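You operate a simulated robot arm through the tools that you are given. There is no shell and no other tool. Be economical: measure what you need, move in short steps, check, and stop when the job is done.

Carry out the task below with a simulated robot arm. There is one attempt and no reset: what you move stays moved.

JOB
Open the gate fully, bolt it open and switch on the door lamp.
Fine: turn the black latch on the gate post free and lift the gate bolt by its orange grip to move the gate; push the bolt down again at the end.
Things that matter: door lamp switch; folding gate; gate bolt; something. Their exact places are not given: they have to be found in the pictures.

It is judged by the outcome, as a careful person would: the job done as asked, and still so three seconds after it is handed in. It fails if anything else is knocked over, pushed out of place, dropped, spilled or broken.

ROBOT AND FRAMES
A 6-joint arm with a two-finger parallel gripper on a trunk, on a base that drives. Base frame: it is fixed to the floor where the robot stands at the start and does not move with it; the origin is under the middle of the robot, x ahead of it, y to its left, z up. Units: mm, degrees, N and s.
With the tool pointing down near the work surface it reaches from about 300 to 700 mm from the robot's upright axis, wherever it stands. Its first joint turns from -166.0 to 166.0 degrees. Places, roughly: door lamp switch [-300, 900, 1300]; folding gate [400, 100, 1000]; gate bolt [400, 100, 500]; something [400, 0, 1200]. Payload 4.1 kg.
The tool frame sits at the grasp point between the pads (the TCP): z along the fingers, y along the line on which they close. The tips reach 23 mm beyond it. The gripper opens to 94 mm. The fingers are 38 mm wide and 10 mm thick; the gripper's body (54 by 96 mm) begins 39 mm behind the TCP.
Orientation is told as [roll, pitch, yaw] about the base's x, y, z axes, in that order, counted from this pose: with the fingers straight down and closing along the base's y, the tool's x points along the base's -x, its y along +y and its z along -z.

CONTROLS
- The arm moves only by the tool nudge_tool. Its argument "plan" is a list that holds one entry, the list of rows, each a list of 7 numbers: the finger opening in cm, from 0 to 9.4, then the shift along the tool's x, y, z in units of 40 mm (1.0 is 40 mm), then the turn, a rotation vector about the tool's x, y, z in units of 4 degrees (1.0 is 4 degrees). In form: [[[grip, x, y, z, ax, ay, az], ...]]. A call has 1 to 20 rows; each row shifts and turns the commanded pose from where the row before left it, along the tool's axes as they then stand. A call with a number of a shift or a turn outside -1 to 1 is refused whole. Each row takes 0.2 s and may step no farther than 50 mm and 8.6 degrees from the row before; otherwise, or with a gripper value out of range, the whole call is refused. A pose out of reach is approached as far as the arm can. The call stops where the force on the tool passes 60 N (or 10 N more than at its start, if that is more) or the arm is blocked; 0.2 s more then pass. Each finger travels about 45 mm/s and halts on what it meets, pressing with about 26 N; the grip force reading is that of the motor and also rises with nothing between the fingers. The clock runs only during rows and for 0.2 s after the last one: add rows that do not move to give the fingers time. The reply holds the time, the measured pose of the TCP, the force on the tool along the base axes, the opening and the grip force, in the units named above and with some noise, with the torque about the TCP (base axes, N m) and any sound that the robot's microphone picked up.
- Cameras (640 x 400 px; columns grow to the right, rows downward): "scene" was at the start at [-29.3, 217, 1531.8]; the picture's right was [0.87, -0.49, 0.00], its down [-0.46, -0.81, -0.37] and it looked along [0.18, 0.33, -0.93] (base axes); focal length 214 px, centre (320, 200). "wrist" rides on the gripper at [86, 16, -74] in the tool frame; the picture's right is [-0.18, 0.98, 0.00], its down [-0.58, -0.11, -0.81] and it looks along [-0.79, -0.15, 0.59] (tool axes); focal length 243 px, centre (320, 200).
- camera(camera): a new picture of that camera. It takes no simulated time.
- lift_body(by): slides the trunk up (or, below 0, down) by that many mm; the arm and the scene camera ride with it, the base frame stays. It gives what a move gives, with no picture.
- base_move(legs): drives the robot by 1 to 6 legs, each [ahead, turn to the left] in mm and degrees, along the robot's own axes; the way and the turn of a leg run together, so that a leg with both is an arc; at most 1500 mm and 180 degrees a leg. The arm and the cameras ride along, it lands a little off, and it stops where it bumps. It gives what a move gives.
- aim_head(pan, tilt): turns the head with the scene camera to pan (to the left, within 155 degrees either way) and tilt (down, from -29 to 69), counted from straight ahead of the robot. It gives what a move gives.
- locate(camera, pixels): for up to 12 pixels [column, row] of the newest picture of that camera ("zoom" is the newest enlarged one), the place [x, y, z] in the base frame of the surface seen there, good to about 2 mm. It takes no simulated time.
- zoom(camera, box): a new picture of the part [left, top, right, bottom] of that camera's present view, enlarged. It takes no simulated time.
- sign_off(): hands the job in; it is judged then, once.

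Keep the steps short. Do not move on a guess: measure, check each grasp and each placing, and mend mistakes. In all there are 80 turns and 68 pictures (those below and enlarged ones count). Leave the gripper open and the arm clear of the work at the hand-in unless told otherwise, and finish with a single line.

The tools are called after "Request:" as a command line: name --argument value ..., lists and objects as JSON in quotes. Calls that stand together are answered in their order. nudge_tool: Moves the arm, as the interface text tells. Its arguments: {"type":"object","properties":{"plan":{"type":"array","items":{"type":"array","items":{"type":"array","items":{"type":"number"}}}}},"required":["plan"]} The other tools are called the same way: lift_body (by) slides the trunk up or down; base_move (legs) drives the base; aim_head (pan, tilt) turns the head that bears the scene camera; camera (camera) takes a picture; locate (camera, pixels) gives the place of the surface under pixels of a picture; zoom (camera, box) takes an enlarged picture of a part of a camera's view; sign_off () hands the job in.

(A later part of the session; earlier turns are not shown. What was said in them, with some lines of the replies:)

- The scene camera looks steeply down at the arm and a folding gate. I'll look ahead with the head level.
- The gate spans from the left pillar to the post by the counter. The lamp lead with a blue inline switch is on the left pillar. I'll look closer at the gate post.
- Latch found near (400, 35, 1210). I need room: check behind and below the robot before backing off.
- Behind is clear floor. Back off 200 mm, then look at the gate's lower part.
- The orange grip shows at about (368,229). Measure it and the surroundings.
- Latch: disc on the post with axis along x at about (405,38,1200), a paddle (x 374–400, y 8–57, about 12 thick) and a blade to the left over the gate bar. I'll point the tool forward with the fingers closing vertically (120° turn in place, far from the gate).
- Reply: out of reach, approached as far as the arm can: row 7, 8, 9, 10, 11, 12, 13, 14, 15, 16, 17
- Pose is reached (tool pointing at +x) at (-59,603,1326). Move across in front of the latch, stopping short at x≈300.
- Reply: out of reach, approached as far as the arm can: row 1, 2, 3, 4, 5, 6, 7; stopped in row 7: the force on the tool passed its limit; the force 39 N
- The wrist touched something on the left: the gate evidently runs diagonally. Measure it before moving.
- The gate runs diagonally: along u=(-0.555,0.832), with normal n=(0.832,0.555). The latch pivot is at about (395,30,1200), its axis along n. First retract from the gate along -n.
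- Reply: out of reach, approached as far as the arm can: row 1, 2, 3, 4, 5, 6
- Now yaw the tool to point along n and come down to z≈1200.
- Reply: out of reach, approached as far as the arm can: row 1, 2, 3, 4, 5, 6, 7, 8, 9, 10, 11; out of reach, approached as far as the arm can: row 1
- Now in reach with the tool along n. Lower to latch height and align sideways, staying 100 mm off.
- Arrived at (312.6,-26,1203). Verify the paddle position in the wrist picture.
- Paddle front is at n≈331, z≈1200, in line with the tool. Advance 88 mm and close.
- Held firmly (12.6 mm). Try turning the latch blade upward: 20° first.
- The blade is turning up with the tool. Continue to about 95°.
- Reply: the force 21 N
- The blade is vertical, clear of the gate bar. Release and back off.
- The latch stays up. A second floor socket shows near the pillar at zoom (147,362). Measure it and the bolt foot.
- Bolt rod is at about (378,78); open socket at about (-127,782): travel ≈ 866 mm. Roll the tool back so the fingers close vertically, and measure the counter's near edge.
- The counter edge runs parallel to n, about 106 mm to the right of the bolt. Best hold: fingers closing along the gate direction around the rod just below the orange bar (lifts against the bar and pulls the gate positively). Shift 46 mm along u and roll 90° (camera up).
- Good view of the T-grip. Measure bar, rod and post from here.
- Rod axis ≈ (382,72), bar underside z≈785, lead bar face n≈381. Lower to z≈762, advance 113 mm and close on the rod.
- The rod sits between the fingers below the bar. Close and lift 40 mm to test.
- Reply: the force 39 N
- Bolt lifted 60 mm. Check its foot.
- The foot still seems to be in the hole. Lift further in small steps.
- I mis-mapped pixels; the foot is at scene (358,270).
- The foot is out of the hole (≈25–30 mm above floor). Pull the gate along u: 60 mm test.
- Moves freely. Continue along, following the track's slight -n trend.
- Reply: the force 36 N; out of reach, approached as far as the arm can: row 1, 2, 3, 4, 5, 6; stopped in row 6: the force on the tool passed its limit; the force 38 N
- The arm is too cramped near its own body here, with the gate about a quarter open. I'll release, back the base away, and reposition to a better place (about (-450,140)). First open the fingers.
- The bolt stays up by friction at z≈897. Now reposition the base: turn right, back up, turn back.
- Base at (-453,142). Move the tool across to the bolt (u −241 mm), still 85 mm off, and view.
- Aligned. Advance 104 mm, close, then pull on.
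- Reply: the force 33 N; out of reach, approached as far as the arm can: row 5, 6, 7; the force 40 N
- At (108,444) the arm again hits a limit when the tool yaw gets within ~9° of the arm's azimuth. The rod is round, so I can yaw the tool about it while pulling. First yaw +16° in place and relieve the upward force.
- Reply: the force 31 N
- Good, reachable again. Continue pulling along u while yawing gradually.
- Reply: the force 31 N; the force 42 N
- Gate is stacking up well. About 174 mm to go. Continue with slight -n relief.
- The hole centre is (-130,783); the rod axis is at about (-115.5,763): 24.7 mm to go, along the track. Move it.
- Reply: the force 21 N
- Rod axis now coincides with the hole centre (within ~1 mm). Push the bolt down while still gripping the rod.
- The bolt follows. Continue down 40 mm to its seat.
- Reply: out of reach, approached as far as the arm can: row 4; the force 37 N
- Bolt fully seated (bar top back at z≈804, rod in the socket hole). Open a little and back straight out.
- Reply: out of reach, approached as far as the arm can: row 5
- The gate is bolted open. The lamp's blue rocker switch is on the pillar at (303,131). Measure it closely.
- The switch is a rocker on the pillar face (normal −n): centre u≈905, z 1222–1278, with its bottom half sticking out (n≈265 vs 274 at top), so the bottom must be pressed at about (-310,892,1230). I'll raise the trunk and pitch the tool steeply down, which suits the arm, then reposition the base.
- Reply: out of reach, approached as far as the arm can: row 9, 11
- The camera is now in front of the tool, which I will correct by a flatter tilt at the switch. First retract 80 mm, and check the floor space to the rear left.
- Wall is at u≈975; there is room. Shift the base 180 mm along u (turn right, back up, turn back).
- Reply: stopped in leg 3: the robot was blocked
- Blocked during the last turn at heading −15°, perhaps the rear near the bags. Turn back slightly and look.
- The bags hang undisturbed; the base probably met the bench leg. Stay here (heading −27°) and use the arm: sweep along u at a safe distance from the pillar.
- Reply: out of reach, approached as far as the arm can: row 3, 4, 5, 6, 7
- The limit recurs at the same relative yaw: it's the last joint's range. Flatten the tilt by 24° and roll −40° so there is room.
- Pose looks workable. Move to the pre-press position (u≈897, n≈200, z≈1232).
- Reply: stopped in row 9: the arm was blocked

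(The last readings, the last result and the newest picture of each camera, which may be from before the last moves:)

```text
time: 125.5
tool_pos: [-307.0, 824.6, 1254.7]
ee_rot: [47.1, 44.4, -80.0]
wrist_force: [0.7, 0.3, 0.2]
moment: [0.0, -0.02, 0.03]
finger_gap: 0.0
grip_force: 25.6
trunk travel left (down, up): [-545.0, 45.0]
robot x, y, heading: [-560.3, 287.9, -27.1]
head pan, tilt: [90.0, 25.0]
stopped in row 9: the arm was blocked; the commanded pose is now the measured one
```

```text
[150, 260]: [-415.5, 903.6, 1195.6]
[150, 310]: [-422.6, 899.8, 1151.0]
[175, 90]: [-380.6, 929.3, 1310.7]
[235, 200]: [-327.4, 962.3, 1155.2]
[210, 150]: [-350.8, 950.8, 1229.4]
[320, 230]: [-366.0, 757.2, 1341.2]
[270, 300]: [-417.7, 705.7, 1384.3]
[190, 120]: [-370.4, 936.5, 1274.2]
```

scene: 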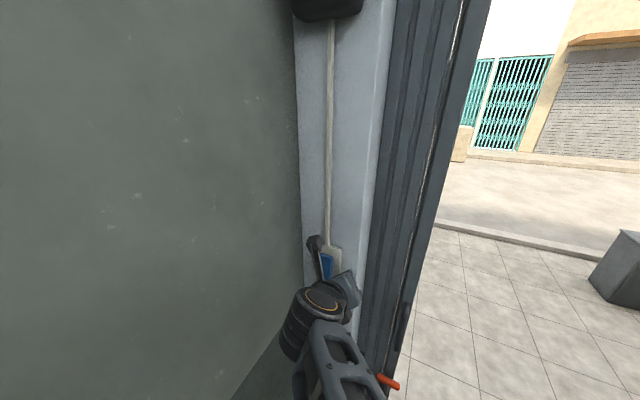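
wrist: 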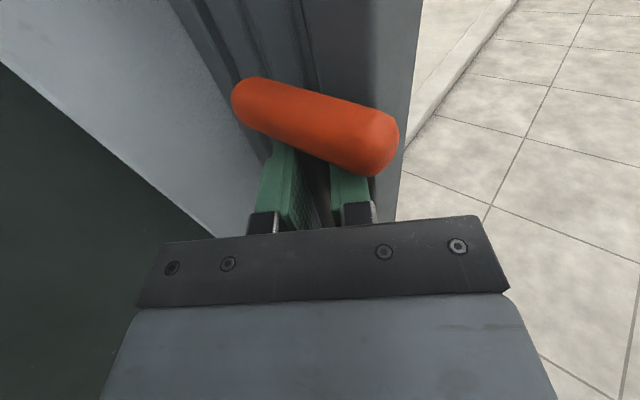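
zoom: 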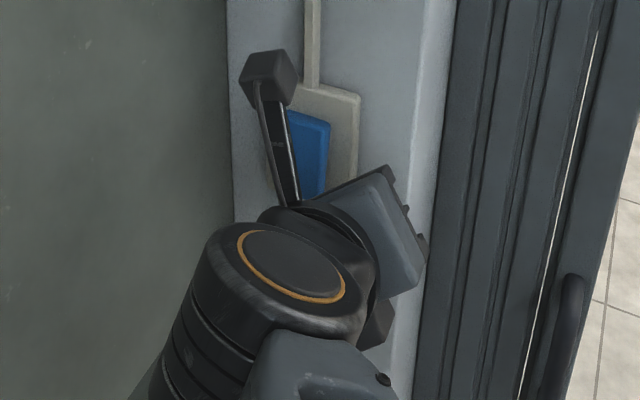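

Request:
aim_head --pan 95 --tilt 62

Request:
camera --camera "scene"

Request:
locate --camera "scene" --pixels '[[320, 60], [320, 120], [320, 200], [350, 280], [250, 120], [280, 200], [300, 30], [320, 300]]'

```text
time: 126.5
tool_pos: [-307.8, 825.2, 1255.1]
ee_rot: [47.2, 44.4, -79.9]
wrist_force: [0.8, -0.1, 0.8]
moment: [0.0, -0.02, 0.02]
finger_gap: 0.1
grip_force: 25.9
trunk travel left (down, up): [-545.0, 45.0]
robot x, y, heading: [-564.2, 285.4, -27.2]
head pan, tilt: [95.0, 62.0]
```

```text
8 pictures are left
```

scene: 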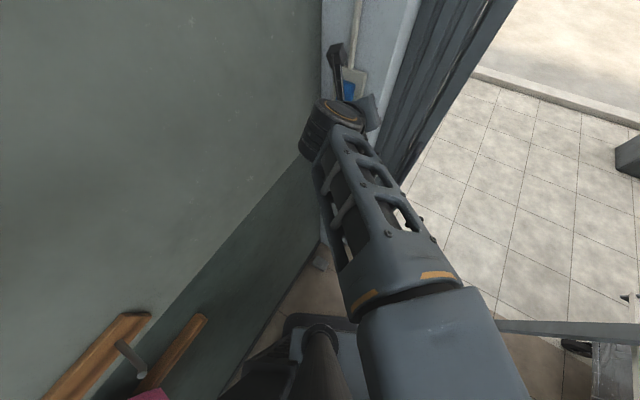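

```text
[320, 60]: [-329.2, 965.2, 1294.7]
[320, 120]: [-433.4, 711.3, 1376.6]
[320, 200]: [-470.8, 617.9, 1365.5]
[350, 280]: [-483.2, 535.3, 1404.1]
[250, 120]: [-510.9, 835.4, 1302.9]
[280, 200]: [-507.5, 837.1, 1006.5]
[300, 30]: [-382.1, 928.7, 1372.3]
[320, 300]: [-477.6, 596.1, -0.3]
```

Request:
locate --camera "scene" --pixels '[[304, 148], [308, 130], [302, 155], [312, 145], [312, 158], [318, 180], [372, 110], [336, 60], [365, 100]]'

```text
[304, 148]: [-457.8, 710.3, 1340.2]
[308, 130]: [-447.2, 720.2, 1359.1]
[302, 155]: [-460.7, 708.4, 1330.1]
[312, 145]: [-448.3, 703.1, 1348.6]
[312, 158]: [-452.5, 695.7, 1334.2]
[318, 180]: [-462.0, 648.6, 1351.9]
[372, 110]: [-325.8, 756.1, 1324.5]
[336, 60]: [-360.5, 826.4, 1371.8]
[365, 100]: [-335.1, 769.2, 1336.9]
```

No contact is evident (nearest wall 130 mm away, zero force), so it may be lag near a limit. Probe with slow small steps along u and down.

Request:
nudge_tool --plan '[[[0, 0, 0, 0, 0, 0, 0], [0, 0.16, -0.19, 0.027, 0, 0, 0], [0, 0.16, -0.19, 0.027, 0, 0, 0], [0, 0.16, -0.19, 0.027, 0, 0, 0], [0, 0.16, -0.19, 0.027, 0, 0, 0], [0, 0, 0, 0, 0, 0, 0]]]'

```text
time: 128.1
tool_pos: [-291.3, 831.4, 1301.5]
ee_rot: [49.3, 48.6, -82.5]
wrist_force: [-0.4, -0.4, 0.2]
moment: [0.02, 0.01, 0.0]
finger_gap: 0.0
grip_force: 26.0
trunk travel left (down, up): [-545.0, 45.0]
robot x, y, heading: [-561.1, 288.5, -27.1]
head pan, tilt: [95.0, 62.0]
stopped in row 6: the arm was blocked; the commanded pose is now the measured one
```

The arm won't swing further left relative to the base (likely the head mast). I'll retract it, drive forward to clear the bench, and turn the base left instead.

Request:
nudge_tool --plan '[[[0, -0.65, 0.117, -0.367, 0, 0, 0], [0, -0.65, 0.117, -0.367, 0, 0, 0], [0, -0.65, 0.117, -0.367, 0, 0, 0], [0, -0.65, 0.117, -0.367, 0, 0, 0], [0, -0.65, 0.117, -0.367, 0, 0, 0], [0, -0.65, 0.117, -0.367, 0, 0, 0], [0, 0, 0, 0, 0, 0, 0], [0, 0, 0, 0, 0, 0, 0]]]'

```text
time: 129.9
tool_pos: [-319.5, 666.0, 1237.2]
ee_rot: [49.0, 48.7, -82.4]
wrist_force: [0.1, -0.4, -0.4]
moment: [-0.01, -0.02, 0.05]
finger_gap: 0.0
grip_force: 25.8
trunk travel left (down, up): [-545.0, 45.0]
robot x, y, heading: [-559.4, 287.4, -27.1]
head pan, tilt: [95.0, 62.0]
```

Request:
base_move --legs '[[100, 0], [0, 32]]'

```text
time: 132.6
tool_pos: [-467.9, 690.7, 1236.4]
ee_rot: [49.2, 48.6, -50.3]
wrist_force: [-1.1, -0.4, 0.5]
moment: [0.02, 0.01, 0.04]
finger_gap: 0.0
grip_force: 26.1
trunk travel left (down, up): [-545.0, 45.0]
robot x, y, heading: [-471.8, 239.3, 4.8]
head pan, tilt: [95.0, 62.0]
```

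Now rotate the tool 16° right and move to the pre-press position, slowly.

Request:
nudge_tool --plan '[[[0, 0, 0, 0, -0.75, -0.5, 0.431], [0, 0, 0, 0, -0.75, -0.5, 0.431], [0, 0, 0, 0, -0.75, -0.5, 0.431], [0, 0, 0, 0, -0.75, -0.5, 0.431], [0, 0, 0, 0, 0, 0, 0], [0, 0.245, 0.166, 0.619, 0, 0, 0], [0, 0.245, 0.166, 0.619, 0, 0, 0], [0, 0.245, 0.166, 0.619, 0, 0, 0], [0, 0.245, 0.166, 0.619, 0, 0, 0], [0, 0.245, 0.166, 0.619, 0, 0, 0], [0, 0.245, 0.166, 0.619, 0, 0, 0], [0, 0.245, 0.166, 0.619, 0, 0, 0], [0, 0, 0, 0, 0, 0, 0], [0, 0, 0, 0, 0, 0, 0]]]'

Request:
camera --camera "wrist"

```text
time: 135.6
tool_pos: [-363.5, 850.1, 1234.6]
ee_rot: [49.2, 48.6, -66.3]
wrist_force: [0.1, -0.2, 0.7]
moment: [0.01, -0.03, 0.02]
finger_gap: 0.2
grip_force: 25.8
trunk travel left (down, up): [-545.0, 45.0]
robot x, y, heading: [-471.3, 241.5, 4.9]
head pan, tilt: [95.0, 62.0]
```

```text
7 pictures are left
```

wrist: 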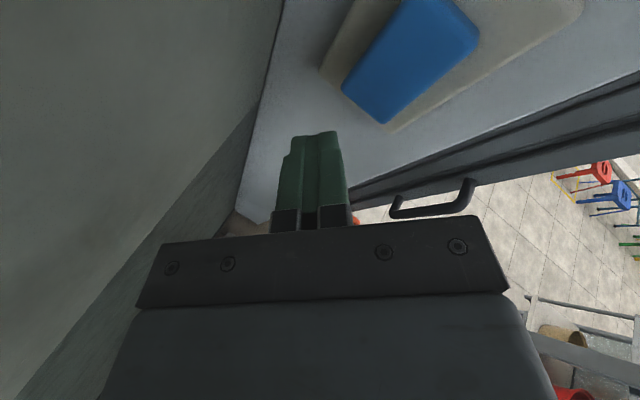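

Exactly in place. Measure the rocker's lower end and the fingertip from here.

Request:
locate --camera "wrist" --pixels '[[348, 88], [383, 115], [370, 92], [395, 70], [465, 40], [400, 12], [317, 136], [300, 140], [335, 134]]'

```text
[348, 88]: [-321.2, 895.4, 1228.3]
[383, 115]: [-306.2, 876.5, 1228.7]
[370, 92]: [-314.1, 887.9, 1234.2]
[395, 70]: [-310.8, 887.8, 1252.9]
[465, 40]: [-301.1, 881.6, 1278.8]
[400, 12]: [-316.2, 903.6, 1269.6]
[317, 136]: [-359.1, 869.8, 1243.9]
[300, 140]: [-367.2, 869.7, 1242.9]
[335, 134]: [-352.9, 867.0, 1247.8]
```

Lower 13 mm, then press along n in small steps on the rocker's lower end.

Request:
nudge_tool --plan '[[[0, -0.341, -0.058, 0.092, 0, 0, 0], [0, 0.042, 0.155, 0.253, 0, 0, 0], [0, 0.042, 0.155, 0.253, 0, 0, 0], [0, 0.018, 0.064, 0.105, 0, 0, 0], [0, 0.018, 0.064, 0.105, 0, 0, 0], [0, 0.018, 0.064, 0.105, 0, 0, 0], [0, 0.018, 0.064, 0.105, 0, 0, 0], [0, 0.018, 0.064, 0.105, 0, 0, 0], [0, 0, 0, 0, 0, 0, 0]]]'

Request:
camera --camera "wrist"

```text
time: 137.6
tool_pos: [-326.3, 869.8, 1221.9]
ee_rot: [49.2, 48.5, -66.0]
wrist_force: [-36.8, -43.3, -14.6]
moment: [0.0, -0.08, 0.31]
finger_gap: 0.1
grip_force: 25.9
trunk travel left (down, up): [-545.0, 45.0]
robot x, y, heading: [-467.8, 244.0, 5.3]
head pan, tilt: [95.0, 62.0]
heard: click
```

```text
6 pictures are left
```

wrist: 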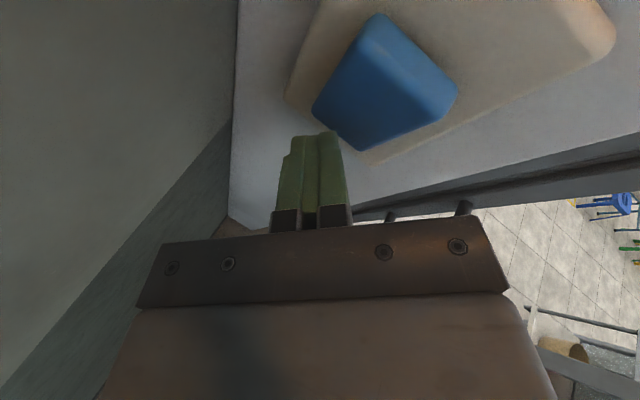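

A click, the rocker flipped, and warm light falls on the gripper. Retract along −n, open the gripper and check the lamp and gate.

Request:
nudge_tool --plan '[[[0, -0.08, -0.3, -0.5, 0, 0, 0], [0, -0.1, -0.36, -0.6, 0, 0, 0], [1, -0.1, -0.36, -0.6, 0, 0, 0], [2, -0.1, -0.36, -0.6, 0, 0, 0], [4, -0.55, 0.3, -0.6, 0, 0, 0], [6, -0.55, 0.3, -0.6, 0, 0, 0], [8, -0.55, 0.3, -0.6, 0, 0, 0], [8, 0, 0, 0, 0, 0, 0], [8, 0, 0, 0, 0, 0, 0]]]'

Request:
aim_head --pan 60 --tilt 22

Request:
camera --camera "scene"

```text
time: 139.6
tool_pos: [-394.8, 708.8, 1221.8]
ee_rot: [49.2, 48.6, -66.3]
wrist_force: [-1.1, 0.4, 0.4]
moment: [-0.01, 0.0, 0.01]
finger_gap: 79.9
grip_force: 0.1
trunk travel left (down, up): [-545.0, 45.0]
robot x, y, heading: [-468.4, 240.1, 4.9]
head pan, tilt: [95.0, 62.0]
```

```text
time: 140.7
tool_pos: [-395.3, 707.7, 1222.0]
ee_rot: [49.1, 48.5, -66.3]
wrist_force: [0.3, 0.2, 0.1]
moment: [0.04, -0.01, -0.04]
finger_gap: 79.9
grip_force: 0.1
trunk travel left (down, up): [-545.0, 45.0]
robot x, y, heading: [-472.7, 240.5, 4.8]
head pan, tilt: [60.0, 22.0]
```

```text
5 pictures are left
```

scene: 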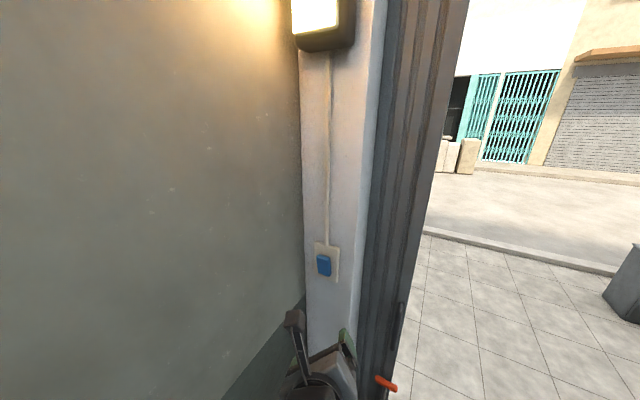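

The lamp is lit. Check the bolt's height and the bags/bench where the base stopped earlier.

Request:
locate --camera "scene" --pixels '[[386, 383], [380, 379]]'

Request:
aim_head --pan 150 --tilt 45

Request:
camera --camera "scene"

```text
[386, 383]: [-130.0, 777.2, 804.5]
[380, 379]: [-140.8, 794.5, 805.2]
```

```text
time: 142.3
tool_pos: [-395.2, 702.5, 1225.6]
ee_rot: [49.5, 49.0, -66.1]
wrist_force: [0.1, -1.6, 1.7]
moment: [-0.04, 0.02, 0.04]
finger_gap: 80.0
grip_force: 0.0
trunk travel left (down, up): [-545.0, 45.0]
robot x, y, heading: [-466.8, 239.7, 5.0]
head pan, tilt: [150.0, 45.0]
```

```text
4 pictures are left
```

scene: 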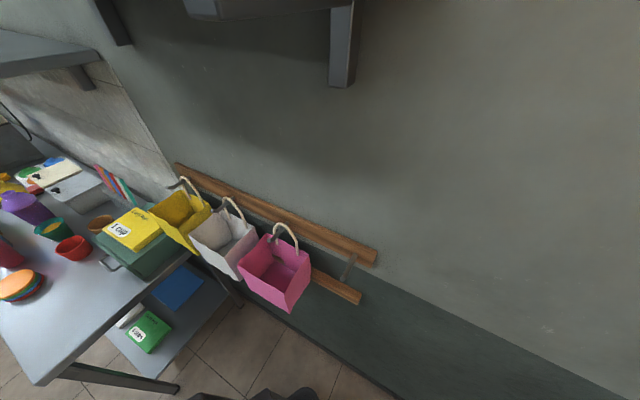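

Bags and bench are all in place, the bolt is seated (z≈804, as it was at the start), the lamp is on, and the arm is clear with the gripper open. Hand in.

Request:
sign_off

```text
The job is handed in.
```

The gate is fully open and bolted down in its open-side floor socket, the latch is turned free, and the door lamp is on.
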